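You operate a simulated robot arm through the tools that you are given. There is no shell and no other tool. Be economical: measure what you need, move in short steps, check, and stop when the job is done.

Carry out the task below with a simulated two-armed robot. There is one attempt and no reset: what you move stays moved.

JOB
Take the striped towel from the top of the blue desk and lay it out flat on the top of the games table.

Only the result counts: the job must be done as asked and must still hold three seconds after the hand-in. Knocking over, shifting, dropping, spilling or breaking anything else fails it. Flat cloth is picked up by pressing the open fingertips on it (5 to 10 N) and closing them slowly along it; thin cloth reads only 2 to 8 mm in the jaws.

ROBOT AND FRAMES
Two 7-joint arms with two-finger parallel grippers on one trunk, on a base that drives. Base frame: it is fixed to the floor where the robot stands at the start and does not move with it; the origin is under the middle of the robot, x ahead of it, y to its left, z up; the surface under the hand at the start is at about z = 800. Units: mm, degrees, N and s.
The left shoulder is at the start at [70, 163, 1045], the right one opposite. With the tool pointing down near the work surface each hand reaches from about 380 to 880 mm from the robot's upright axis, wherever it stands, measured 20 degrees to its own side. Places, roughly: top of the games table [-1800, -600, 800]. Payload 3.43 kg a hand.
The TCP of each hand is the grasp point between the finger pads, 34 mm short of the fingertips. In the tool frame z runs along the fingers and y along their closing line. Largest opening 128 mm; finger width 24, thickness 12; the body of the gripper, 48 by 130 mm, starts 96 mm behind the TCP.
Orientation is that of the tool frame in the base frame, as [roll, pitch, yaw] about the fixed x, y, z axes, in that order (R = Rz(yaw) Ry(pitch) Rx(roll)). With the fingers straight down and closing along the base's y, the tool's x points along the base's -x, its y along +y and its z along -z.

CONTROLS
- The arms move only by the tool arm_command. It takes "left_increments", "right_increments" or both (then of equal length, played together; a hand with none holds still); each is a list of rows, each an object of numbers (a shift or turn left out is 0, a gripper value left out holds the last): "wx", "wy", "wz": the turn, a rotation vector about the tool's x, y, z in units of 45 degrees (1.0 is 45 degrees); "dx", "dy", "dz": the shift along the tool's x, y, z in units of 150 mm (1.0 is 150 mm); "gripper": the gripper command, from -1 (shut) to 1 (fully open), values between in proportion. In form: [{"wx": .., "wy": .., "wz": .., "dx": .., "dy": .., "dz": .., "gripper": ..}, ...]. A call has 1 to 20 rows; each row is the pose to reach, as a shift and turn from the pose commanded when the call began, along the tool's axes at that moment. A call with a number of a shift or a turn outside -1 to 1 is refused whole. Each row takes 0.2 s and may step no farther than 50 mm and 8.6 degrees from the row before; otherwise, or with a gripper value out of range, the whole call is refused. Where a pose cannot be reached the arm comes as near as it can. A force on the tool above 40 N (or 10 N above the force at the start of the call, whichever is more), or a blocked arm, ends the call early, and 0.2 s more pass. Each finger travels about 153 mm/s and halts on what it meets, pressing with about 26 N; the grip force reading is that of the motor and also rises with nothing between the fingers. The clock runs only during rows and for 0.2 s after the last one: add rows that repeat a pose to give the fingers time. It gives the time, the measured TCP pose, the force on the tool (base axes), the opening and the grip force at its end, in the units of the frame above (readings bear some noise), with the torque about the TCP (base axes, N m) and any sound that the robot's microphone picked up.
- Cameras (640 x 400 px; columns grow to the right, rows downward): "scene" is now at [132.2, 23.4, 1263.2]; the picture's right is [0.28, -0.96, 0.00], its down [-0.64, -0.18, -0.75] and it looks along [0.72, 0.21, -0.66] (base axes); focal length 247 px, centre (320, 200). "left" rides on the left gripper at [76, 11, -160] in its tool frame; the picture's right is [-0.15, 0.99, 0.00], its down [-0.88, -0.13, -0.46] and it looks along [-0.45, -0.07, 0.89] (tool axes); focal length 234 px, centre (320, 200). "right" rides on the right gripper at [76, -11, -160] in its tool frame; the picture's right is [0.15, 0.99, 0.00], its down [-0.88, 0.13, -0.46] and it looks along [-0.45, 0.07, 0.89] (tool axes); focal length 234 px, centre (320, 200). There is no depth. A picture from a camera that has moved, and an enlarged one, comes with that camera's place and axes in the base frame and with its lens.
- capture(camera): a new picture of that camera. The clock stands still meanwhile.
- raise_lower(by): slides the trunk up (or, below 0, down) by that many mm; the arms and the scene camera ride with it, the base frame stays. It gives what a move gives, with no picture.
- drive_base(legs): drives the robot by 1 to 6 legs, each [ahead, left, turn to the left] in mm, mm and degrees, along the robot's own axes; the way and the turn of a leg run together, so that a leg with both is an arc; at most 1500 mm and 180 degrees a leg. The arms and the cameras ride along, it lands a little off, and it stops where it bumps. It gives what a move gives.
- head_to(pan, tilt): turns the head with the scene camera to pan (to the left, within 86 degrees either way) and tilt (down, from -29 to 69), counted from straight ahead of the robot. It gives what a move gives.
- zoom(camera, box): a new picture of the part [left, top, right, bottom] of that camera's present view, enlarged. The clock stands still meanwhile.
- sign_off(): hands the job in; it is judged then, once.

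Go step by step. Nothing tells you exact positions but the pictures and the camera data: compare them with the known pose of the tool, close in by small moves and look again before you grip or let go. The budget is 120 turns and 100 pictures, counting those below and the enlarged ones. Unless the task says otherwise, let go and move clear before handing in, and close with one line.

The tools are called after "Request:" as name(argument=value, ...) on one line, values as JSON. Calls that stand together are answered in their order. arm_command: Moves the arms, as the interface text tells. Its arguments: {"type":"object","properties":{"left_increments":{"type":"array","items":{"type":"object","properties":{"wx":{"type":"number"},"wy":{"type":"number"},"wz":{"type":"number"},"dx":{"type":"number"},"dy":{"type":"number"},"dz":{"type":"number"},"gripper":{"type":"number"}}}},"right_increments":{"type":"array","items":{"type":"object","properties":{"wx":{"type":"number"},"wy":{"type":"number"},"wz":{"type":"number"},"dx":{"type":"number"},"dy":{"type":"number"},"dz":{"type":"number"},"gripper":{"type":"number"}}}}},"required":[]} The other tools are called the same way: raise_lower (by) slides the trunk up or down; drive_base (legs) drives the base; head_to (pan, tilt) turns the head that bears the scene camera; capture (camera) takes a picture; zoom (camera, box) takes an enlarged picture of a part of a camera's view; sign_off () hands the job in.

At the start:

```text
clock: 0.0
left_ee_pos: [617.8, 374.0, 1024.3]
left_ee_rot: [180.0, 0.0, -180.0]
left_ft_force: [0.3, -0.3, 0.4]
left_ft_torque: [-0.02, 0.02, 0.0]
left_gripper_width: 128.2
left_grasp_force: 0.0
right_ee_pos: [715.2, -74.4, 938.1]
right_ee_rot: [-179.9, 0.0, 180.0]
right_ft_force: [-0.5, -0.4, 0.6]
right_ft_torque: [-0.01, -0.01, -0.03]
right_gripper_width: 128.1
right_grasp_force: 0.0
trunk travel left (down, up): [-525.0, 415.0]
robot x, y, heading: [0.9, -0.6, -0.1]
head pan, tilt: [16.0, 41.4]
```

scene: 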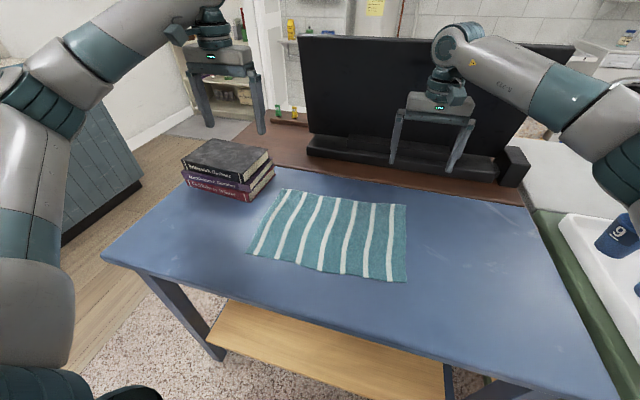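
right: 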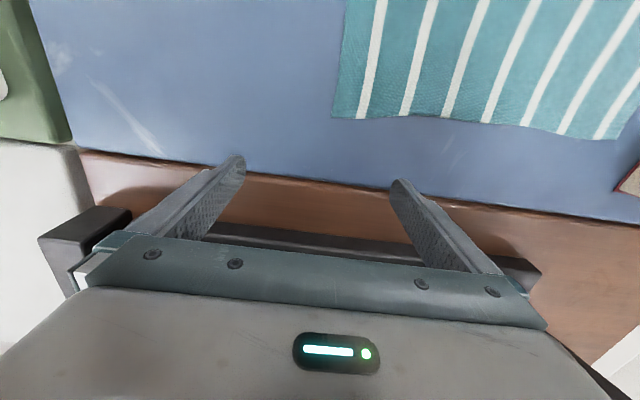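
left: 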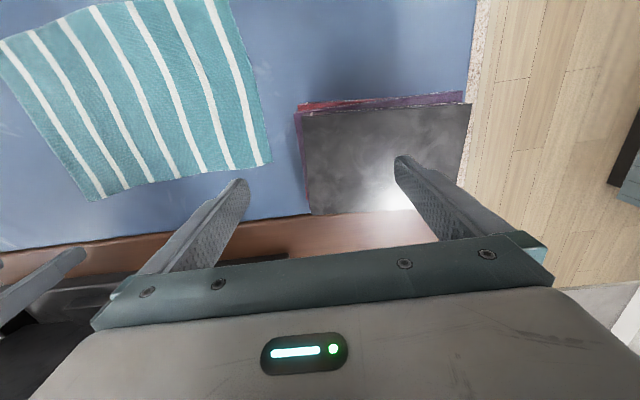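

The towel lies flat on the blue desk, with corners at roughly (658,293), (688,-64), (441,-72) and (413,276). I plan to pinch the two near corners, one with each hand, so I'm moving both hands toward the near edge first.

Request:
arm_command(left_increments=[{"dx": 0.173, "dy": -0.179, "dz": 0.0, "gripper": -0.2}, {"dx": 0.347, "dy": -0.357, "dz": 0.0}, {"dx": 0.52, "dy": -0.536, "dz": 0.1}, {"dx": 0.693, "dy": -0.714, "dz": 0.2}, {"dx": 0.867, "dy": -0.893, "dz": 0.4}, {"dx": 0.98, "dy": -0.893, "dz": 0.4}], right_increments=[{"dx": 0.193, "dy": 0.047, "gripper": -0.2}, {"dx": 0.387, "dy": 0.093}, {"dx": 0.58, "dy": 0.14}, {"dx": 0.773, "dy": 0.187}, {"dx": 0.967, "dy": 0.233}, {"dx": 1.0, "dy": 0.233}])

Request:
head_to(pan=8, tilt=55)

Request:
capture(camera="scene")

Request:
capture(camera="left")

Request:
capture(camera="right")

```text
clock: 1.4
left_ee_pos: [470.4, 240.1, 964.8]
left_ee_rot: [-179.9, 0.0, -179.9]
left_ft_force: [0.2, 0.2, -0.9]
left_ft_torque: [0.0, -0.01, 0.0]
left_gripper_width: 51.4
left_grasp_force: 0.1
right_ee_pos: [564.5, -38.6, 937.2]
right_ee_rot: [-179.9, 0.1, 180.0]
right_ft_force: [0.3, 0.1, 0.9]
right_ft_torque: [-0.02, -0.01, -0.01]
right_gripper_width: 51.2
right_grasp_force: 0.2
trunk travel left (down, up): [-525.0, 415.0]
robot x, y, heading: [0.2, 2.9, -0.0]
head pan, tilt: [16.0, 41.4]
```

```text
clock: 2.2
left_ee_pos: [470.4, 239.0, 965.3]
left_ee_rot: [180.0, -0.1, 180.0]
left_ft_force: [0.8, -0.3, 0.6]
left_ft_torque: [-0.03, -0.01, 0.0]
left_gripper_width: 51.4
left_grasp_force: 0.0
right_ee_pos: [566.5, -41.3, 937.2]
right_ee_rot: [-180.0, 0.0, 179.9]
right_ft_force: [-0.2, 0.5, 0.4]
right_ft_torque: [0.0, 0.01, -0.01]
right_gripper_width: 51.2
right_grasp_force: 0.0
trunk travel left (down, up): [-525.0, 415.0]
robot x, y, heading: [0.8, 1.0, -0.1]
head pan, tilt: [8.0, 55.0]
```

```text
96 pictures are left
camera scene: at [122.8, 10.4, 1244.7], right [0.14, -0.99, 0.0], down [-0.81, -0.11, -0.57], along [0.57, 0.08, -0.82], focal length 247 px, centre (320, 200)
```

scene: 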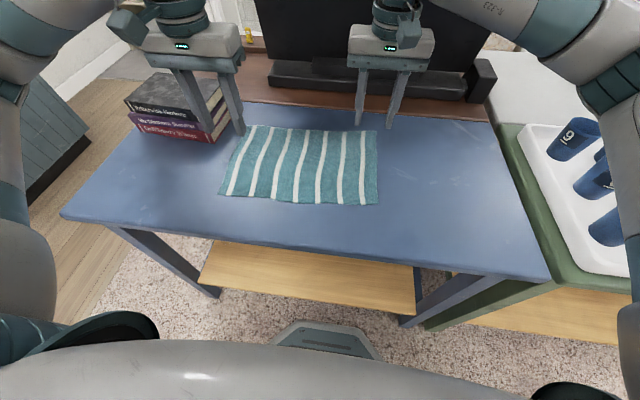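

```text
95 pictures are left
camera left: at [394.3, 251.3, 1124.7], right [0.15, 0.99, 0.0], down [0.88, -0.13, 0.46], along [0.45, -0.07, -0.89], focal length 234 px, centre (320, 200)
```

left: 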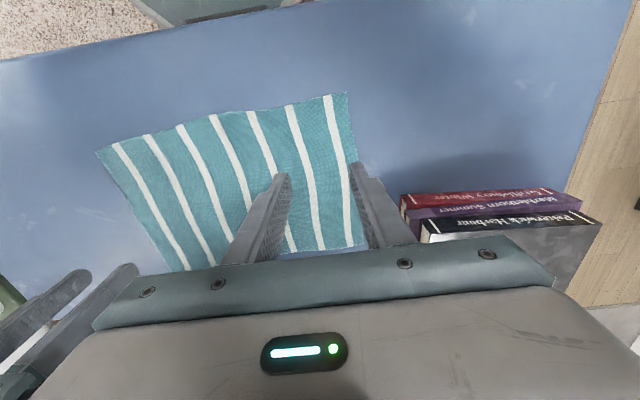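

```text
94 pictures are left
camera right: at [490.9, -51.8, 1098.1], right [-0.15, 0.99, 0.0], down [0.88, 0.13, 0.46], along [0.45, 0.07, -0.89], focal length 234 px, centre (320, 200)
```

right: 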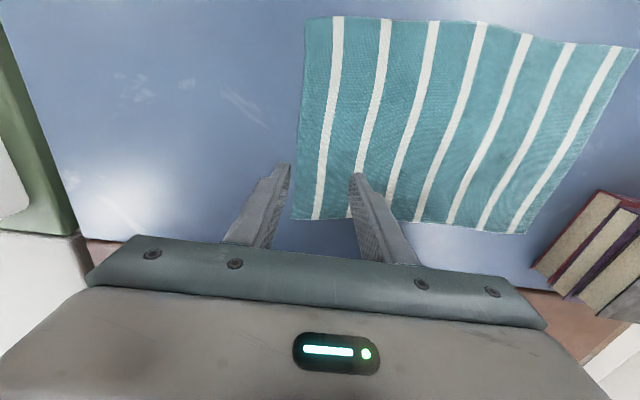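

The wrist views confirm the near corners at (412,281) and (437,-72), with the desk at z≈800. I'm moving over the pinch points and lowering to just above the cloth.

Request:
arm_command(left_increments=[{"dx": 0.13}, {"dx": 0.267, "dy": 0.02, "dz": 0.1}, {"dx": 0.267, "dy": 0.02, "dz": 0.4}, {"dx": 0.267, "dy": 0.02, "dz": 0.6}, {"dx": 0.267, "dy": 0.02, "dz": 0.75}, {"dx": 0.267, "dy": 0.02, "dz": 0.75}], right_increments=[{"dx": 0.25}, {"dx": 0.5, "dy": 0.03}, {"dx": 0.733, "dy": 0.03, "dz": 0.1}, {"dx": 0.733, "dy": 0.03, "dz": 0.35}, {"dx": 0.733, "dy": 0.03, "dz": 0.567}, {"dx": 0.733, "dy": 0.03, "dz": 0.567}])

Request:
capture(camera="left")

Request:
capture(camera="right")

Request:
capture(camera="scene")

```text
clock: 3.6
left_ee_pos: [430.5, 243.5, 854.2]
left_ee_rot: [-180.0, -0.1, -179.9]
left_ft_force: [-0.7, 0.2, 0.5]
left_ft_torque: [-0.02, -0.01, -0.02]
left_gripper_width: 51.2
left_grasp_force: 0.0
right_ee_pos: [457.4, -36.0, 852.1]
right_ee_rot: [-179.9, -0.1, 179.9]
right_ft_force: [0.3, 0.6, -0.4]
right_ft_torque: [0.0, 0.0, -0.02]
right_gripper_width: 51.2
right_grasp_force: 0.1
trunk travel left (down, up): [-525.0, 415.0]
robot x, y, heading: [4.4, -0.3, 0.0]
head pan, tilt: [8.0, 55.0]
```

```text
93 pictures are left
camera left: at [353.5, 255.0, 1014.4], right [0.15, 0.99, 0.0], down [0.88, -0.13, 0.46], along [0.45, -0.07, -0.89], focal length 234 px, centre (320, 200)
```

left: 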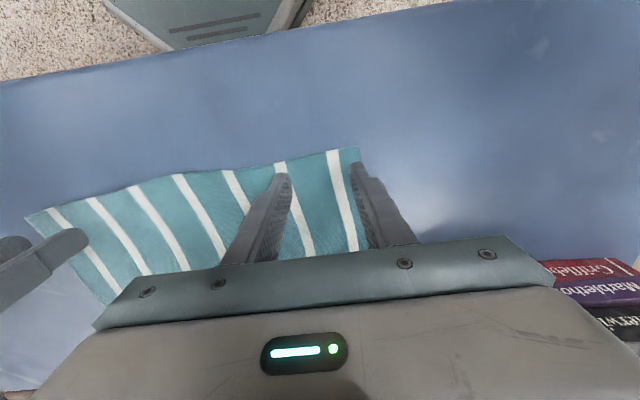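

```text
92 pictures are left
camera right: at [381.5, -48.3, 1013.2], right [-0.15, 0.99, 0.0], down [0.88, 0.13, 0.46], along [0.45, 0.07, -0.89], focal length 234 px, centre (320, 200)
```

right: 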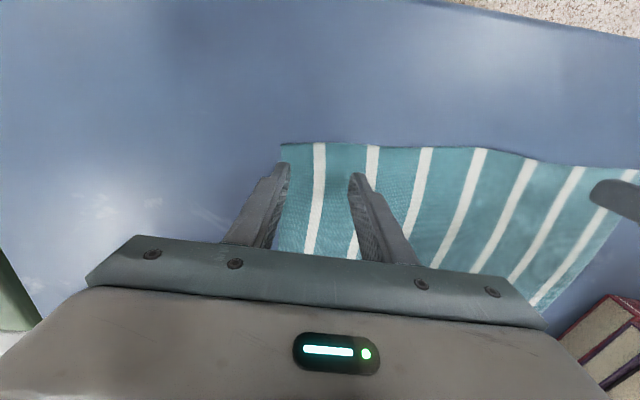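

```text
91 pictures are left
camera scene: at [122.4, 10.4, 1244.7], right [0.14, -0.99, 0.0], down [-0.81, -0.11, -0.57], along [0.57, 0.08, -0.82], focal length 247 px, centre (320, 200)
```

scene: 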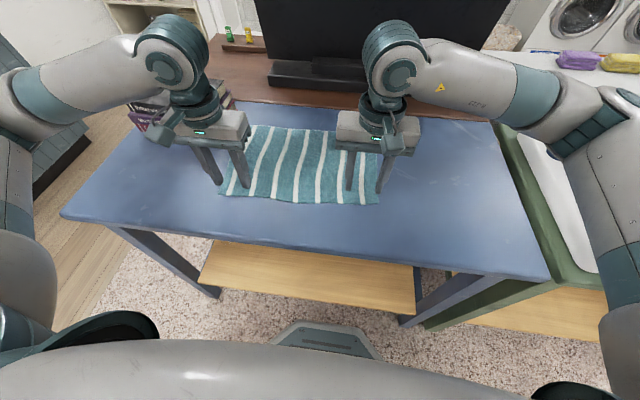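

Both hands are aligned over the cloth corners. I'll shift each about 6 mm inward and lower to touch.

Request:
arm_command(left_increments=[{"dy": -0.04}, {"dy": -0.04, "dz": 0.06}, {"dy": -0.04, "dz": 0.1}, {"dy": -0.04, "dz": 0.125}, {"dy": -0.04, "dz": 0.125}], right_increments=[{"dy": 0.04}, {"dy": 0.04, "dz": 0.05}, {"dy": 0.04, "dz": 0.09}, {"dy": 0.04, "dz": 0.11}, {"dy": 0.04, "dz": 0.11}])

```text
clock: 4.8
left_ee_pos: [431.0, 237.4, 836.8]
left_ee_rot: [-180.0, 0.2, -180.0]
left_ft_force: [1.8, 2.7, 21.9]
left_ft_torque: [0.27, -0.04, -0.01]
left_gripper_width: 51.1
left_grasp_force: 0.0
right_ee_pos: [455.3, -28.9, 838.0]
right_ee_rot: [-179.9, 0.1, -180.0]
right_ft_force: [-0.6, -0.1, 0.1]
right_ft_torque: [0.02, 0.02, 0.02]
right_gripper_width: 51.2
right_grasp_force: 0.0
trunk travel left (down, up): [-525.0, 415.0]
robot x, y, heading: [0.5, -0.7, 0.3]
head pan, tilt: [8.0, 55.0]
```

The left hand is pressing too hard at 22 N and the right isn't touching yet, so I'll adjust both.

Request:
arm_command(left_increments=[{"dz": -0.005}, {"dz": -0.007}], right_increments=[{"dz": 0.006}, {"dz": 0.012}])

```text
clock: 5.4
left_ee_pos: [428.5, 237.6, 835.9]
left_ee_rot: [179.9, 0.0, 179.9]
left_ft_force: [2.1, -0.5, 10.5]
left_ft_torque: [0.09, -0.12, -0.01]
left_gripper_width: 51.0
left_grasp_force: 0.0
right_ee_pos: [456.0, -29.0, 835.6]
right_ee_rot: [179.9, 0.2, -179.9]
right_ft_force: [-0.4, 0.9, 16.9]
right_ft_torque: [-0.32, 0.06, -0.06]
right_gripper_width: 51.2
right_grasp_force: 0.1
trunk travel left (down, up): [-525.0, 415.0]
robot x, y, heading: [-2.9, 2.5, -0.0]
head pan, tilt: [8.0, 55.0]
```

Contact is good; I'll ease off slightly and close slowly.

Request:
arm_command(left_increments=[{"dz": -0.002}, {"dz": -0.002, "gripper": -0.26}, {"dz": -0.002, "gripper": -0.32}, {"dz": -0.002, "gripper": -0.38}, {"dz": -0.002, "gripper": -0.44}, {"dz": -0.002, "gripper": -0.5}, {"dz": -0.002, "gripper": -0.56}, {"dz": -0.002, "gripper": -0.62}, {"dz": -0.002, "gripper": -0.68}, {"dz": -0.002, "gripper": -0.74}, {"dz": -0.002, "gripper": -0.8}, {"dz": -0.002, "gripper": -0.86}, {"dz": -0.002, "gripper": -0.92}, {"dz": -0.002, "gripper": -1}, {"dz": -0.002, "gripper": -1}, {"dz": -0.002, "gripper": -1}], right_increments=[{"dz": -0.006}, {"dz": -0.006, "gripper": -0.26}, {"dz": -0.006, "gripper": -0.32}, {"dz": -0.006, "gripper": -0.38}, {"dz": -0.006, "gripper": -0.44}, {"dz": -0.006, "gripper": -0.5}, {"dz": -0.006, "gripper": -0.56}, {"dz": -0.006, "gripper": -0.62}, {"dz": -0.006, "gripper": -0.68}, {"dz": -0.006, "gripper": -0.74}, {"dz": -0.006, "gripper": -0.8}, {"dz": -0.006, "gripper": -0.86}, {"dz": -0.006, "gripper": -0.92}, {"dz": -0.006, "gripper": -1}, {"dz": -0.006, "gripper": -1}, {"dz": -0.006, "gripper": -1}])

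Request:
capture(camera="left")

Request:
capture(camera="right")

```text
clock: 8.8
left_ee_pos: [429.1, 237.0, 835.6]
left_ee_rot: [180.0, 0.0, -179.9]
left_ft_force: [0.3, 0.4, 1.5]
left_ft_torque: [-0.01, 0.01, 0.01]
left_gripper_width: 0.1
left_grasp_force: 26.6
right_ee_pos: [454.9, -29.6, 834.4]
right_ee_rot: [-179.9, 0.1, -180.0]
right_ft_force: [-0.4, 2.2, 19.3]
right_ft_torque: [0.0, 0.06, 0.0]
right_gripper_width: 2.2
right_grasp_force: 25.8
trunk travel left (down, up): [-525.0, 415.0]
robot x, y, heading: [0.7, 3.0, 0.1]
head pan, tilt: [8.0, 55.0]
```

```text
90 pictures are left
camera left: at [352.7, 249.1, 996.3], right [0.15, 0.99, 0.0], down [0.88, -0.13, 0.46], along [0.45, -0.07, -0.89], focal length 234 px, centre (320, 200)
```

left: 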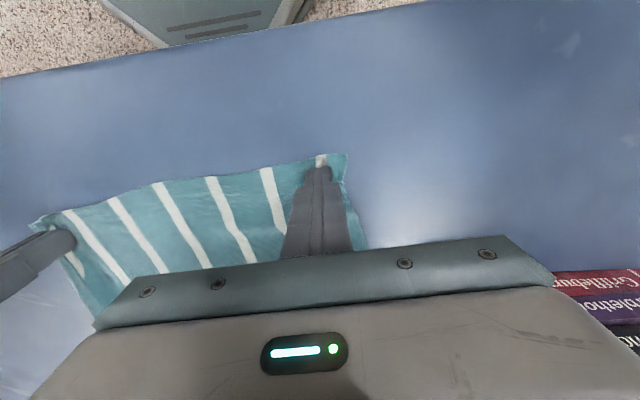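

```text
89 pictures are left
camera right: at [379.7, -41.5, 996.2], right [-0.15, 0.99, 0.0], down [0.88, 0.13, 0.46], along [0.45, 0.07, -0.89], focal length 234 px, centre (320, 200)
```

right: 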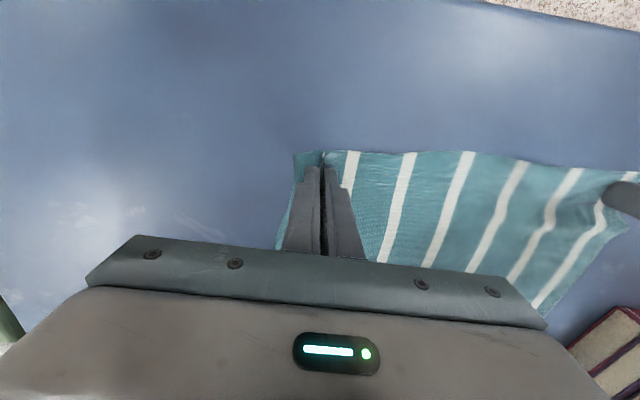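

The right hand holds cloth at 2.2 mm, but the left closed on nothing. I'll lift the left, reopen it and look again.

Request:
arm_command(left_increments=[{"dz": -0.1}, {"dz": -0.15, "gripper": -0.3}, {"dz": -0.15, "gripper": -0.3}], right_increments=[{"dz": -0.006}, {"dz": -0.008}, {"dz": -0.01}])

Request:
capture(camera="left")

```text
clock: 9.6
left_ee_pos: [428.8, 237.9, 858.4]
left_ee_rot: [-180.0, 0.0, -179.9]
left_ft_force: [-0.8, 0.0, -0.5]
left_ft_torque: [0.02, -0.03, -0.02]
left_gripper_width: 44.8
left_grasp_force: 0.0
right_ee_pos: [455.4, -30.1, 836.0]
right_ee_rot: [-179.9, -0.2, 179.9]
right_ft_force: [0.3, 0.7, 1.9]
right_ft_torque: [0.03, 0.01, -0.03]
right_gripper_width: 2.6
right_grasp_force: 25.5
trunk travel left (down, up): [-525.0, 415.0]
robot x, y, heading: [0.1, -2.6, 0.2]
head pan, tilt: [8.0, 55.0]
```

```text
88 pictures are left
camera left: at [353.6, 249.1, 1018.5], right [0.15, 0.99, 0.0], down [0.88, -0.13, 0.46], along [0.45, -0.07, -0.89], focal length 234 px, centre (320, 200)
```

left: 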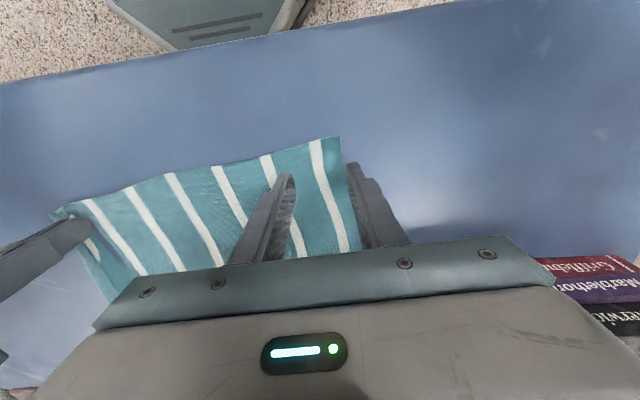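

The left corner is now at about (402,259). I'll shift in to y≈222 and press again.

Request:
arm_command(left_increments=[{"dy": -0.1, "dx": 0.03}, {"dy": -0.1, "dx": 0.03, "dz": 0.08}, {"dy": -0.1, "dx": 0.03, "dz": 0.13}, {"dy": -0.1, "dx": 0.03, "dz": 0.151}, {"dy": -0.1, "dx": 0.03, "dz": 0.155}])

```text
clock: 10.8
left_ee_pos: [426.3, 223.5, 835.6]
left_ee_rot: [180.0, 0.2, -179.9]
left_ft_force: [1.6, 1.5, 12.2]
left_ft_torque: [0.18, -0.03, -0.01]
left_gripper_width: 45.1
left_grasp_force: 0.1
right_ee_pos: [455.9, -30.7, 837.0]
right_ee_rot: [179.9, 0.1, -179.9]
right_ft_force: [-0.3, 0.1, 0.8]
right_ft_torque: [-0.02, 0.04, -0.01]
right_gripper_width: 2.7
right_grasp_force: 25.9
trunk travel left (down, up): [-525.0, 415.0]
robot x, y, heading: [2.9, 0.6, 0.1]
head pan, tilt: [8.0, 55.0]
```

Request:
arm_command(left_increments=[{"dz": 0.0, "gripper": -0.36}, {"dz": 0.001, "gripper": -0.42}, {"dz": 0.002, "gripper": -0.48}, {"dz": 0.002, "gripper": -0.54}, {"dz": 0.003, "gripper": -0.6}, {"dz": 0.003, "gripper": -0.66}, {"dz": 0.003, "gripper": -0.72}, {"dz": 0.003, "gripper": -0.78}, {"dz": 0.003, "gripper": -0.84}, {"dz": 0.003, "gripper": -0.9}, {"dz": 0.003, "gripper": -0.95}, {"dz": 0.003, "gripper": -1}, {"dz": 0.003, "gripper": -1}, {"dz": 0.003, "gripper": -1}])

Request:
capture(camera="left")

```text
clock: 13.7
left_ee_pos: [425.7, 220.6, 836.1]
left_ee_rot: [-179.7, 0.5, -180.0]
left_ft_force: [1.3, -9.1, 25.7]
left_ft_torque: [-0.52, 0.1, 0.06]
left_gripper_width: 7.0
left_grasp_force: 26.1
right_ee_pos: [454.0, -28.4, 836.7]
right_ee_rot: [179.7, 0.1, 180.0]
right_ft_force: [-1.2, 8.7, 0.6]
right_ft_torque: [0.33, 0.06, -0.01]
right_gripper_width: 2.4
right_grasp_force: 25.9
trunk travel left (down, up): [-525.0, 415.0]
robot x, y, heading: [0.4, 0.8, -0.1]
head pan, tilt: [8.0, 55.0]
stopped in row 14 (left hand): the force on the tool passed its limit at 40 N (the readings are from after the stop); the commanded pose is now the measured one
```

```text
87 pictures are left
camera left: at [348.0, 233.6, 996.5], right [0.15, 0.99, -0.01], down [0.88, -0.13, 0.46], along [0.46, -0.07, -0.89], focal length 234 px, centre (320, 200)
```

left: 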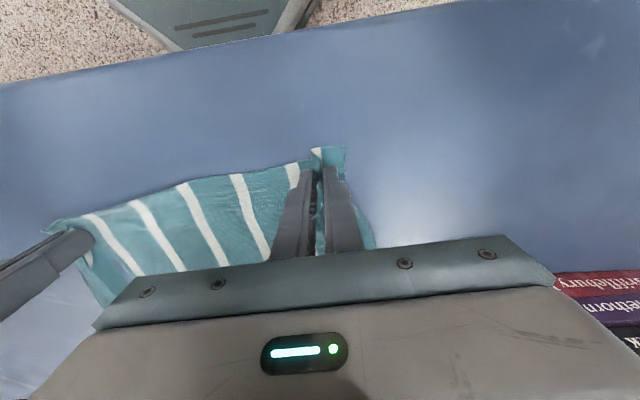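

Both hands now hold the cloth (7.0 and 2.4 mm). I'll ease the tension between them and lift gently.

Request:
arm_command(left_increments=[{"dz": -0.05, "dy": -0.03}, {"dz": -0.15, "dy": -0.03}, {"dz": -0.3, "dy": -0.03}, {"dz": -0.5, "dy": -0.03}, {"dz": -0.5, "dy": -0.03}], right_increments=[{"dz": -0.05}, {"dz": -0.15}, {"dz": -0.3}, {"dz": -0.5}, {"dz": -0.5}])

Request:
capture(camera="scene")

```text
clock: 14.9
left_ee_pos: [426.0, 217.0, 909.4]
left_ee_rot: [-179.8, 0.0, -179.9]
left_ft_force: [0.6, -4.5, 0.2]
left_ft_torque: [-0.21, -0.05, 0.02]
left_gripper_width: 2.7
left_grasp_force: 26.2
right_ee_pos: [456.5, -27.3, 911.5]
right_ee_rot: [179.9, -0.1, 179.9]
right_ft_force: [-0.2, 4.2, -1.5]
right_ft_torque: [0.18, 0.08, 0.04]
right_gripper_width: 2.5
right_grasp_force: 26.8
trunk travel left (down, up): [-525.0, 415.0]
robot x, y, heading: [2.5, 0.9, -0.0]
head pan, tilt: [8.0, 55.0]
```

```text
86 pictures are left
camera scene: at [123.3, 10.5, 1244.5], right [0.14, -0.99, 0.0], down [-0.81, -0.11, -0.57], along [0.57, 0.08, -0.82], focal length 247 px, centre (320, 200)
```

scene: 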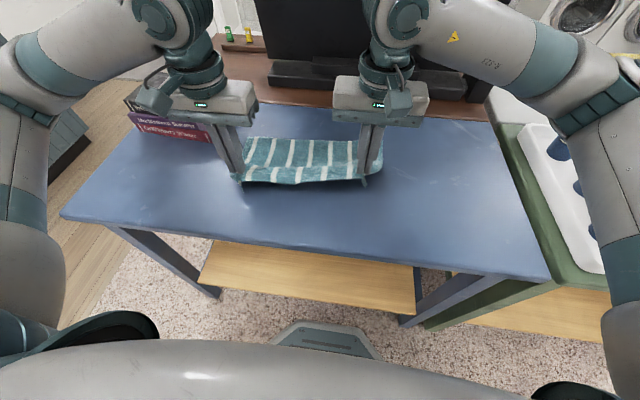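

Both corners are held. I'm raising the trunk so the cloth hangs clear.

Request:
raise_lower(by=300)

Request:
capture(camera="scene")

```text
clock: 17.9
left_ee_pos: [425.3, 217.7, 1209.5]
left_ee_rot: [-179.9, 0.0, -180.0]
left_ft_force: [-0.1, -4.3, 0.7]
left_ft_torque: [-0.21, -0.02, -0.04]
left_gripper_width: 2.7
left_grasp_force: 26.2
right_ee_pos: [455.6, -29.3, 1210.6]
right_ee_rot: [-180.0, 0.1, 179.9]
right_ft_force: [-0.5, 5.0, -0.4]
right_ft_torque: [0.18, 0.01, 0.04]
right_gripper_width: 2.7
right_grasp_force: 25.7
trunk travel left (down, up): [-825.0, 115.0]
robot x, y, heading: [2.6, 0.9, 0.0]
head pan, tilt: [8.0, 55.0]
```

```text
85 pictures are left
camera scene: at [123.0, 10.3, 1544.6], right [0.14, -0.99, 0.0], down [-0.81, -0.11, -0.57], along [0.57, 0.08, -0.82], focal length 247 px, centre (320, 200)
```

scene: 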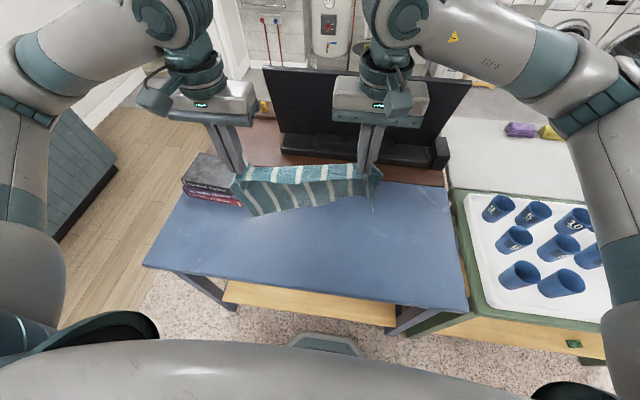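

The towel hangs freely. Now I'll look to both sides before driving.

Request:
head_to(pan=-80, tilt=35)

Request:
capture(camera="scene")

Request:
head_to(pan=80, tilt=35)

Request:
capture(camera="scene")

```text
clock: 19.6
left_ee_pos: [425.9, 216.0, 1207.8]
left_ee_rot: [-179.9, 0.0, -180.0]
left_ft_force: [0.1, -4.8, 0.4]
left_ft_torque: [-0.18, -0.01, -0.05]
left_gripper_width: 2.6
left_grasp_force: 26.0
right_ee_pos: [454.7, -28.7, 1211.5]
right_ee_rot: [-179.9, 0.0, 180.0]
right_ft_force: [-1.5, 4.9, -0.3]
right_ft_torque: [0.17, 0.04, 0.02]
right_gripper_width: 2.5
right_grasp_force: 25.9
trunk travel left (down, up): [-825.0, 115.0]
robot x, y, heading: [0.8, 0.1, 0.1]
head pan, tilt: [-80.0, 35.0]
```

```text
84 pictures are left
camera scene: at [66.8, -86.5, 1572.9], right [-0.98, -0.17, 0.0], down [-0.1, 0.56, -0.82], along [0.14, -0.81, -0.57], focal length 247 px, centre (320, 200)
```

scene: 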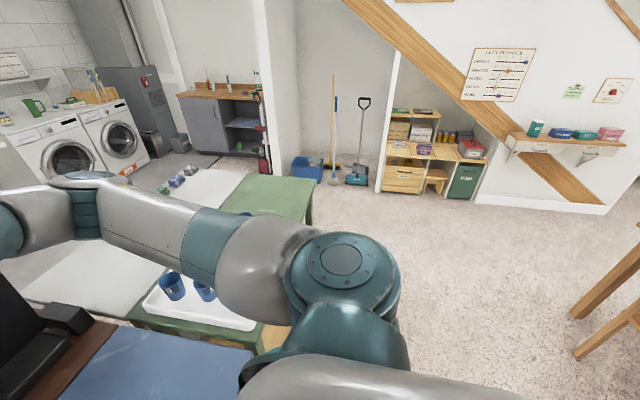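

```text
clock: 22.0
left_ee_pos: [425.2, 215.5, 1208.6]
left_ee_rot: [-179.8, 0.0, -180.0]
left_ft_force: [0.8, -5.2, 0.1]
left_ft_torque: [-0.22, -0.04, -0.01]
left_gripper_width: 2.6
left_grasp_force: 26.3
right_ee_pos: [455.5, -28.6, 1212.1]
right_ee_rot: [-180.0, 0.1, 179.9]
right_ft_force: [-0.8, 4.9, -0.3]
right_ft_torque: [0.16, 0.08, -0.02]
right_gripper_width: 2.4
right_grasp_force: 26.6
trunk travel left (down, up): [-825.0, 115.0]
robot x, y, heading: [-3.3, 1.6, -0.2]
head pan, tilt: [80.0, 35.0]
```

```text
83 pictures are left
camera scene: at [66.8, 87.0, 1572.9], right [0.98, -0.17, 0.0], down [-0.1, -0.56, -0.82], along [0.14, 0.81, -0.57], focal length 247 px, centre (320, 200)
```

scene: 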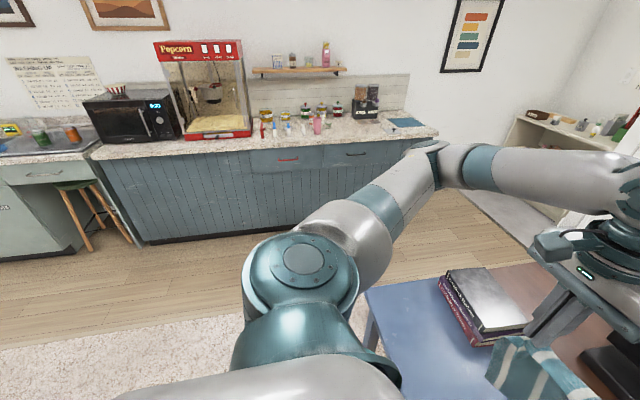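

The floor behind the robot looks open. I'll back away from the desk, turn left 110° and then look for the games table.

Request:
drive_base(legs=[[-400, 0, 0], [0, 0, 110]])

Request:
head_to(pan=60, tilt=30)

Request:
capture(camera="scene")

```text
clock: 29.1
left_ee_pos: [-754.0, 321.9, 1208.6]
left_ee_rot: [-179.8, 0.1, -69.3]
left_ft_force: [4.9, 2.4, 0.3]
left_ft_torque: [0.12, -0.24, -0.12]
left_gripper_width: 2.3
left_grasp_force: 26.3
right_ee_pos: [-534.5, 436.0, 1210.5]
right_ee_rot: [-180.0, 0.0, -69.4]
right_ft_force: [-5.6, -1.8, -0.8]
right_ft_torque: [-0.14, 0.2, -0.01]
right_gripper_width: 2.4
right_grasp_force: 25.5
trunk travel left (down, up): [-825.0, 115.0]
robot x, y, heading: [-402.5, -0.9, 110.5]
head pan, tilt: [80.0, 35.0]
```

```text
clock: 30.0
left_ee_pos: [-754.4, 322.3, 1209.1]
left_ee_rot: [-179.9, 0.0, -69.2]
left_ft_force: [5.7, 3.0, 0.2]
left_ft_torque: [0.09, -0.21, -0.08]
left_gripper_width: 2.6
left_grasp_force: 26.2
right_ee_pos: [-534.6, 436.1, 1211.5]
right_ee_rot: [179.8, -0.1, -69.4]
right_ft_force: [-4.7, -2.5, -0.4]
right_ft_torque: [-0.09, 0.18, 0.0]
right_gripper_width: 2.2
right_grasp_force: 25.8
trunk travel left (down, up): [-825.0, 115.0]
robot x, y, heading: [-398.7, 0.4, 110.9]
head pan, tilt: [60.0, 30.0]
```

```text
82 pictures are left
camera scene: at [-507.4, 62.1, 1580.7], right [0.16, 0.99, 0.0], down [0.49, -0.08, -0.87], along [-0.85, 0.14, -0.5], focal length 247 px, centre (320, 200)
```

scene: 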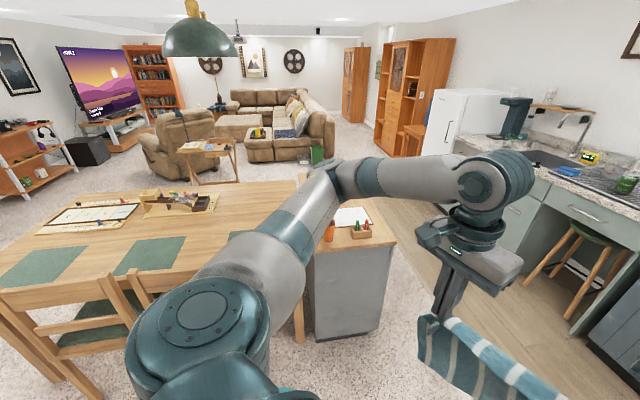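

I can see the games table, with chairs, placemats and board games on it, and a grey unit at its end. I'll turn further for a clear view of the top.

Request:
drive_base(legs=[[0, 0, 50]])

Request:
head_to(pan=45, tilt=35)

Request:
capture(camera="scene")

Request:
head_to(pan=10, tilt=25)

Request:
capture(camera="scene")

```text
clock: 32.6
left_ee_pos: [-874.3, -64.8, 1209.6]
left_ee_rot: [-179.9, -0.1, -18.9]
left_ft_force: [1.5, 4.0, -0.8]
left_ft_torque: [0.2, -0.05, -0.1]
left_gripper_width: 2.3
left_grasp_force: 25.8
right_ee_pos: [-821.5, 175.9, 1211.0]
right_ee_rot: [180.0, 0.0, -19.0]
right_ft_force: [-0.9, -5.7, -0.4]
right_ft_torque: [-0.19, 0.03, -0.03]
right_gripper_width: 2.5
right_grasp_force: 26.2
trunk travel left (down, up): [-825.0, 115.0]
robot x, y, heading: [-404.0, -0.7, 161.2]
head pan, tilt: [60.0, 30.0]
```

```text
clock: 33.4
left_ee_pos: [-875.0, -65.9, 1209.6]
left_ee_rot: [-179.8, 0.1, -19.0]
left_ft_force: [1.6, 4.9, 0.4]
left_ft_torque: [0.19, -0.06, -0.07]
left_gripper_width: 2.5
left_grasp_force: 26.7
right_ee_pos: [-823.0, 175.6, 1210.5]
right_ee_rot: [179.9, 0.0, -19.0]
right_ft_force: [-1.9, -5.2, -1.1]
right_ft_torque: [-0.19, 0.03, -0.05]
right_gripper_width: 2.4
right_grasp_force: 26.2
trunk travel left (down, up): [-825.0, 115.0]
robot x, y, heading: [-399.0, 0.4, 160.9]
head pan, tilt: [45.0, 35.0]
```

```text
81 pictures are left
camera scene: at [-527.0, -22.2, 1572.9], right [-0.44, 0.9, 0.0], down [0.52, 0.25, -0.82], along [-0.74, -0.36, -0.57], focal length 247 px, centre (320, 200)
```

scene: 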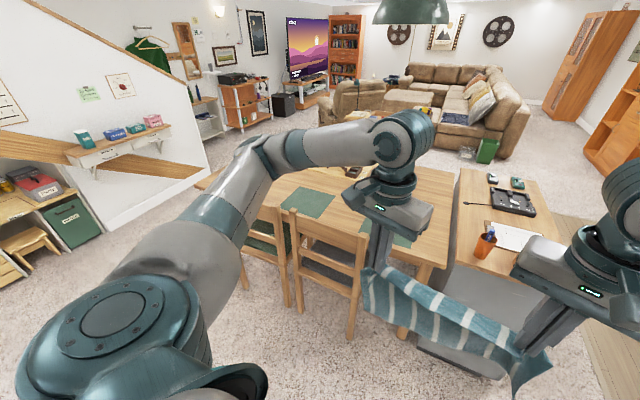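

```text
clock: 34.4
left_ee_pos: [-874.3, -65.7, 1208.9]
left_ee_rot: [-179.9, 0.0, -18.9]
left_ft_force: [1.0, 4.8, 0.9]
left_ft_torque: [0.2, -0.1, -0.11]
left_gripper_width: 2.6
left_grasp_force: 25.6
right_ee_pos: [-822.0, 175.4, 1211.3]
right_ee_rot: [179.8, 0.0, -18.9]
right_ft_force: [-2.0, -6.1, 0.1]
right_ft_torque: [-0.2, 0.04, -0.06]
right_gripper_width: 2.4
right_grasp_force: 26.0
trunk travel left (down, up): [-825.0, 115.0]
robot x, y, heading: [-400.0, -1.8, 161.2]
head pan, tilt: [10.0, 25.0]
```

```text
80 pictures are left
camera scene: at [-538.9, 31.0, 1588.6], right [0.16, 0.99, 0.0], down [0.42, -0.07, -0.91], along [-0.9, 0.14, -0.42], focal length 247 px, centre (320, 200)
```

scene: 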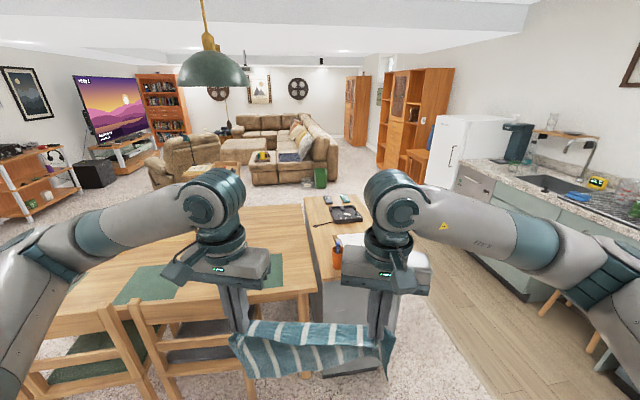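

The table spans roughly x -1330..-2180, y -1300..+140, with mats along the near side and games in the middle. The far right part looks clear. I'll approach between the right-hand chair and the grey unit for a closer look.

Request:
drive_base(legs=[[0, 0, 25], [384, -171, 0]])

Request:
head_to(pan=30, tilt=35)

Request:
capture(camera="scene")

Request:
capture(camera="left")

```text
clock: 38.3
left_ee_pos: [-1204.9, -132.1, 1207.7]
left_ee_rot: [-179.9, 0.1, 6.1]
left_ft_force: [-0.3, 4.8, 0.0]
left_ft_torque: [0.19, 0.03, -0.07]
left_gripper_width: 2.3
left_grasp_force: 26.2
right_ee_pos: [-1260.4, 108.5, 1211.3]
right_ee_rot: [-180.0, 0.1, 5.9]
right_ft_force: [1.7, -3.4, -0.3]
right_ft_torque: [-0.16, -0.05, -0.04]
right_gripper_width: 2.2
right_grasp_force: 26.5
trunk travel left (down, up): [-825.0, 115.0]
robot x, y, heading: [-803.5, 126.1, -174.1]
head pan, tilt: [10.0, 25.0]
```

```text
clock: 39.1
left_ee_pos: [-1207.1, -130.8, 1209.5]
left_ee_rot: [-180.0, 0.0, 6.0]
left_ft_force: [-0.6, 4.6, -0.3]
left_ft_torque: [0.18, 0.06, -0.05]
left_gripper_width: 2.2
left_grasp_force: 25.9
right_ee_pos: [-1261.3, 108.8, 1211.8]
right_ee_rot: [179.9, -0.1, 5.8]
right_ft_force: [-0.2, -4.6, -0.5]
right_ft_torque: [-0.16, -0.01, -0.04]
right_gripper_width: 2.5
right_grasp_force: 26.1
trunk travel left (down, up): [-825.0, 115.0]
robot x, y, heading: [-804.2, 124.9, -174.4]
head pan, tilt: [30.0, 35.0]
```

```text
79 pictures are left
camera scene: at [-926.1, 71.4, 1572.9], right [-0.59, 0.81, 0.0], down [0.47, 0.34, -0.82], along [-0.66, -0.48, -0.57], focal length 247 px, centre (320, 200)
```

scene: 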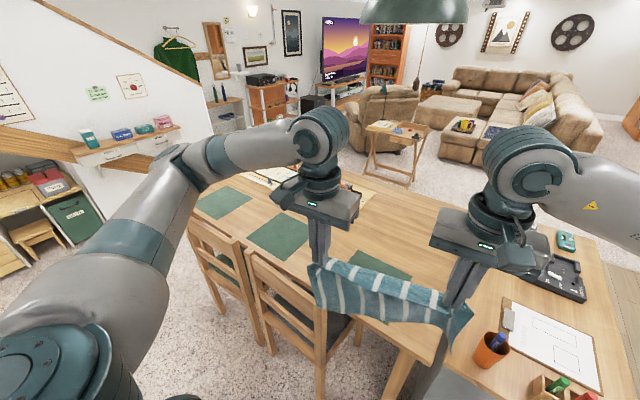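

```text
78 pictures are left
camera left: at [-1130.5, -134.4, 1368.9], right [-0.04, -1.0, 0.0], down [-0.89, 0.04, 0.46], along [-0.46, 0.02, -0.89], focal length 234 px, centre (320, 200)
```

left: 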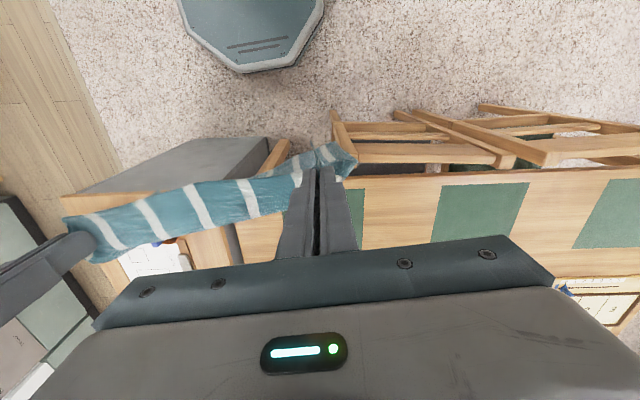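

The area x -1640..-2150, y -300..+120 is clear bare wood beyond the mats. I'll drive in closer between the chair and the grey unit, then check the clearances.

Request:
drive_base(legs=[[0, 0, 2], [0, -56, 0], [205, 0, 0]])

Request:
head_to(pan=15, tilt=45)

Request:
capture(camera="scene")

Request:
capture(camera="left")

Request:
capture(camera="right")

```text
clock: 41.7
left_ee_pos: [-1406.2, -119.0, 1208.8]
left_ee_rot: [-179.8, 0.0, 8.0]
left_ft_force: [-0.4, 5.0, -0.1]
left_ft_torque: [0.17, 0.07, -0.1]
left_gripper_width: 2.4
left_grasp_force: 25.6
right_ee_pos: [-1468.7, 120.5, 1211.6]
right_ee_rot: [-180.0, 0.1, 7.8]
right_ft_force: [1.5, -4.7, -0.3]
right_ft_torque: [-0.15, -0.01, -0.03]
right_gripper_width: 2.5
right_grasp_force: 26.1
trunk travel left (down, up): [-825.0, 115.0]
robot x, y, heading: [-1017.6, 156.4, -172.4]
head pan, tilt: [30.0, 35.0]
```

```text
clock: 42.4
left_ee_pos: [-1408.7, -119.0, 1208.5]
left_ee_rot: [-179.9, 0.0, 7.9]
left_ft_force: [-1.4, 3.2, -0.3]
left_ft_torque: [0.17, 0.02, -0.11]
left_gripper_width: 2.1
left_grasp_force: 26.3
right_ee_pos: [-1472.3, 119.9, 1210.0]
right_ee_rot: [179.9, 0.0, 7.9]
right_ft_force: [0.5, -4.1, 0.4]
right_ft_torque: [-0.14, -0.07, -0.07]
right_gripper_width: 2.3
right_grasp_force: 26.1
trunk travel left (down, up): [-825.0, 115.0]
robot x, y, heading: [-1016.8, 152.8, -172.3]
head pan, tilt: [15.0, 45.0]
```

```text
77 pictures are left
camera scene: at [-1141.3, 115.8, 1558.0], right [-0.39, 0.92, 0.0], down [0.65, 0.28, -0.71], along [-0.65, -0.28, -0.71], focal length 247 px, centre (320, 200)
```

scene: 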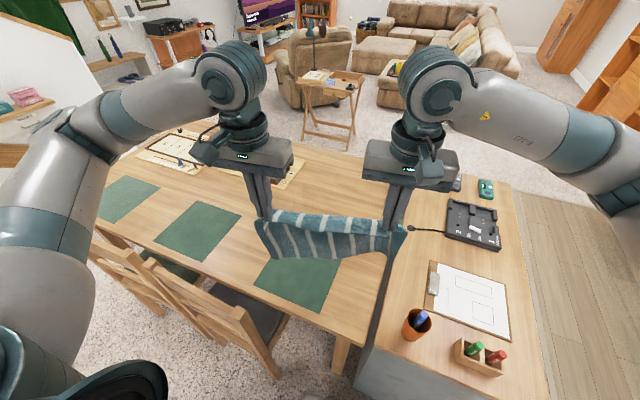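

```text
76 pictures are left
camera left: at [-1332.9, -119.2, 1368.7], right [-0.01, -1.0, 0.0], down [-0.89, 0.01, 0.46], along [-0.46, 0.01, -0.89], focal length 234 px, centre (320, 200)
```

left: 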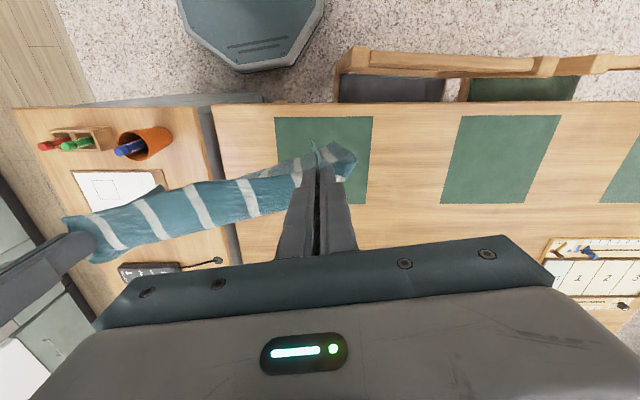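

```text
75 pictures are left
camera right: at [-1397.8, 140.7, 1371.6], right [0.28, -0.96, 0.0], down [-0.85, -0.25, 0.46], along [-0.44, -0.13, -0.89], focal length 234 px, centre (320, 200)
```

right: 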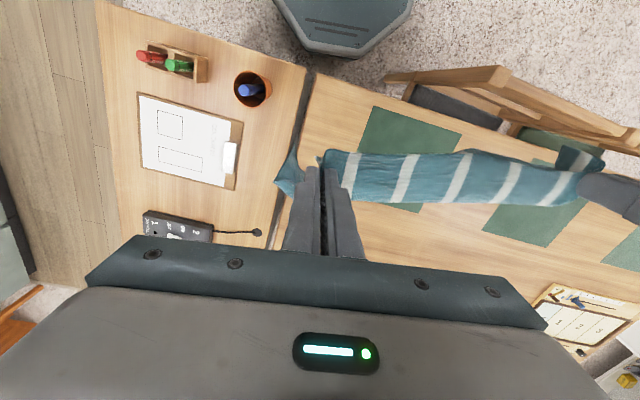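

The table's near edge is at about x -1385, its right edge at y≈+138, and the mat ends near x≈-1630. I'll drive 45 mm further, then extend the hands forward and shift them left.

Request:
drive_base(legs=[[45, 0, 0]])

Request:
arm_command(left_increments=[{"dx": -0.125, "dy": 0.04}, {"dx": -0.25, "dy": 0.08}, {"dx": -0.375, "dy": 0.12}, {"dx": -0.5, "dy": 0.16}, {"dx": -0.625, "dy": 0.2}, {"dx": -0.75, "dy": 0.24}, {"dx": -0.875, "dy": 0.29}, {"dx": -1.0, "dy": 0.33}], right_increments=[{"dx": -0.1, "dy": 0.045}, {"dx": -0.2, "dy": 0.09}, {"dx": -0.3, "dy": 0.135}, {"dx": -0.4, "dy": 0.18}, {"dx": -0.5, "dy": 0.22}, {"dx": -0.6, "dy": 0.26}, {"dx": -0.7, "dy": 0.31}, {"dx": -0.8, "dy": 0.35}])

Request:
capture(camera="scene")

```text
clock: 43.3
left_ee_pos: [-1445.5, -124.4, 1211.8]
left_ee_rot: [-179.9, 0.3, 8.0]
left_ft_force: [0.6, 4.3, 0.0]
left_ft_torque: [0.16, 0.15, -0.09]
left_gripper_width: 2.2
left_grasp_force: 25.7
right_ee_pos: [-1508.9, 114.1, 1212.8]
right_ee_rot: [179.9, 0.5, 7.9]
right_ft_force: [1.1, -4.4, 0.5]
right_ft_torque: [-0.19, 0.04, -0.08]
right_gripper_width: 2.3
right_grasp_force: 25.9
trunk travel left (down, up): [-825.0, 115.0]
robot x, y, heading: [-1063.5, 146.0, -172.2]
head pan, tilt: [15.0, 45.0]
```

```text
clock: 45.1
left_ee_pos: [-1595.4, -194.3, 1207.1]
left_ee_rot: [-179.8, 0.0, 8.0]
left_ft_force: [-0.1, 2.7, -0.2]
left_ft_torque: [0.12, 0.03, -0.06]
left_gripper_width: 2.2
left_grasp_force: 26.0
right_ee_pos: [-1627.7, 45.7, 1212.4]
right_ee_rot: [179.9, 0.0, 7.8]
right_ft_force: [-0.3, -3.1, -0.1]
right_ft_torque: [-0.08, 0.0, -0.04]
right_gripper_width: 2.4
right_grasp_force: 26.0
trunk travel left (down, up): [-825.0, 115.0]
robot x, y, heading: [-1059.5, 151.7, -172.1]
head pan, tilt: [15.0, 45.0]
```

```text
74 pictures are left
camera scene: at [-1185.4, 109.2, 1558.0], right [-0.39, 0.92, 0.0], down [0.65, 0.28, -0.71], along [-0.65, -0.28, -0.71], focal length 247 px, centre (320, 200)
```

scene: 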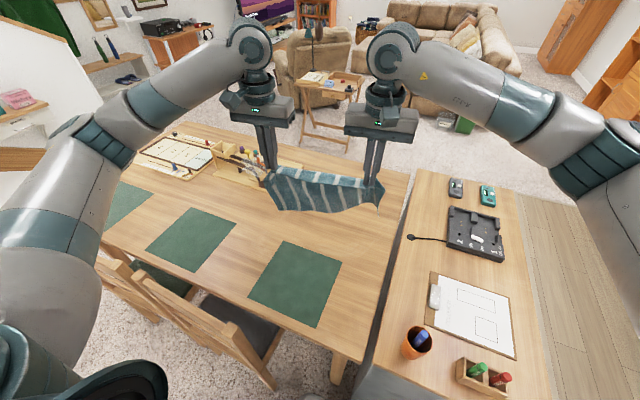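

The view confirms the mat ends at x≈-1635. I'll extend further in two stages, tilting the fingers forward in the second to gain reach.

Request:
arm_command(left_increments=[{"dx": -0.12}, {"dx": -0.24}, {"dx": -0.36}, {"dx": -0.48}, {"dx": -0.6}, {"dx": -0.72}, {"dx": -0.86}, {"dx": -1.0}], right_increments=[{"dx": -0.12}, {"dx": -0.24}, {"dx": -0.36}, {"dx": -0.48}, {"dx": -0.6}, {"dx": -0.72}, {"dx": -0.86}, {"dx": -1.0}])

Request:
arm_command(left_increments=[{"dx": -0.12, "wy": -0.08}, {"dx": -0.23, "wy": -0.16}, {"dx": -0.35, "wy": -0.24}, {"dx": -0.46, "wy": -0.32}, {"dx": -0.58, "wy": -0.4}, {"dx": -0.7, "wy": -0.48}, {"dx": -0.81, "wy": -0.56}, {"dx": -0.93, "wy": -0.64}], right_increments=[{"dx": -0.12, "wy": -0.08}, {"dx": -0.23, "wy": -0.16}, {"dx": -0.35, "wy": -0.24}, {"dx": -0.46, "wy": -0.32}, {"dx": -0.58, "wy": -0.4}, {"dx": -0.7, "wy": -0.48}, {"dx": -0.81, "wy": -0.56}, {"dx": -0.93, "wy": -0.64}])

Request:
capture(camera="scene")

```text
clock: 46.9
left_ee_pos: [-1744.2, -217.0, 1206.5]
left_ee_rot: [-179.9, 0.1, 8.1]
left_ft_force: [-0.4, 4.3, -0.3]
left_ft_torque: [0.18, 0.0, -0.05]
left_gripper_width: 2.3
left_grasp_force: 26.0
right_ee_pos: [-1776.1, 23.9, 1212.3]
right_ee_rot: [179.8, 0.0, 7.9]
right_ft_force: [0.5, -4.3, -0.3]
right_ft_torque: [-0.15, 0.01, -0.05]
right_gripper_width: 2.3
right_grasp_force: 26.0
trunk travel left (down, up): [-825.0, 115.0]
robot x, y, heading: [-1064.0, 146.2, -172.1]
head pan, tilt: [15.0, 45.0]
```

```text
clock: 48.7
left_ee_pos: [-1882.4, -236.6, 1208.7]
left_ee_rot: [-180.0, 28.9, 8.1]
left_ft_force: [0.1, 3.8, -0.2]
left_ft_torque: [0.1, 0.02, -0.16]
left_gripper_width: 2.2
left_grasp_force: 26.2
right_ee_pos: [-1914.8, 5.3, 1209.8]
right_ee_rot: [179.9, 28.9, 7.9]
right_ft_force: [-0.4, -3.8, 0.8]
right_ft_torque: [-0.14, -0.01, 0.03]
right_gripper_width: 2.2
right_grasp_force: 25.3
trunk travel left (down, up): [-825.0, 115.0]
robot x, y, heading: [-1059.7, 145.1, -172.3]
head pan, tilt: [15.0, 45.0]
```

```text
73 pictures are left
camera scene: at [-1185.6, 109.5, 1558.0], right [-0.39, 0.92, 0.0], down [0.65, 0.28, -0.71], along [-0.65, -0.28, -0.71], focal length 247 px, centre (320, 200)
```

scene: 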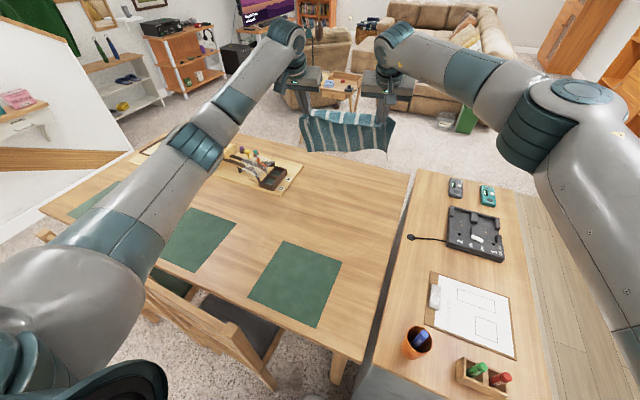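

Reach is fine and the hem hangs above the bare wood at x≈-1915. I'm lowering the trunk until the hem nearly touches.

Request:
raise_lower(by=-100)

Request:
capture(camera="scene")

Request:
capture(camera="left")

```text
clock: 50.1
left_ee_pos: [-1880.2, -235.9, 1110.5]
left_ee_rot: [-179.8, 28.9, 8.0]
left_ft_force: [-0.4, 4.0, 0.2]
left_ft_torque: [0.07, 0.0, -0.09]
left_gripper_width: 1.8
left_grasp_force: 25.9
right_ee_pos: [-1912.5, 5.3, 1111.3]
right_ee_rot: [179.9, 28.9, 7.9]
right_ft_force: [0.7, -4.5, 0.7]
right_ft_torque: [-0.11, -0.01, 0.06]
right_gripper_width: 2.2
right_grasp_force: 25.9
trunk travel left (down, up): [-725.0, 215.0]
robot x, y, heading: [-1061.9, 145.6, -172.1]
head pan, tilt: [15.0, 45.0]
```

```text
72 pictures are left
camera scene: at [-1184.1, 109.6, 1458.2], right [-0.39, 0.92, 0.0], down [0.65, 0.28, -0.71], along [-0.65, -0.28, -0.71], focal length 247 px, centre (320, 200)
```

scene: 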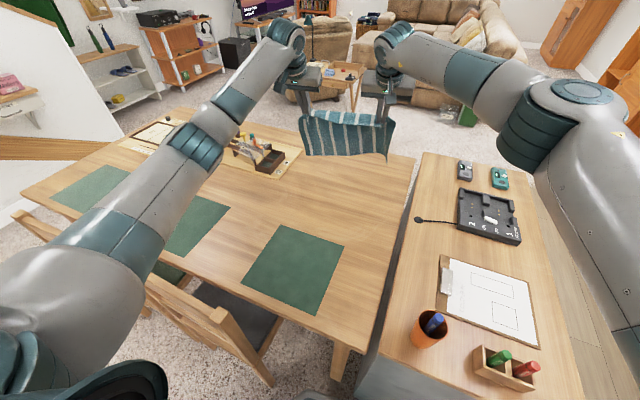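

```text
71 pictures are left
camera left: at [-1737.3, -226.8, 1214.1], right [0.01, -1.0, 0.07], down [-0.56, 0.05, 0.82], along [-0.83, -0.05, -0.56], focal length 234 px, centre (320, 200)
```

left: 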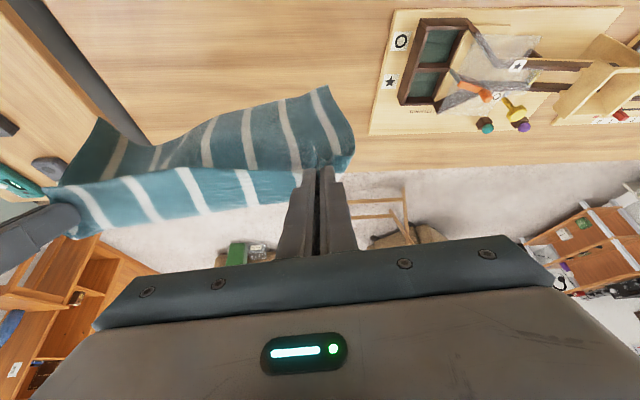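

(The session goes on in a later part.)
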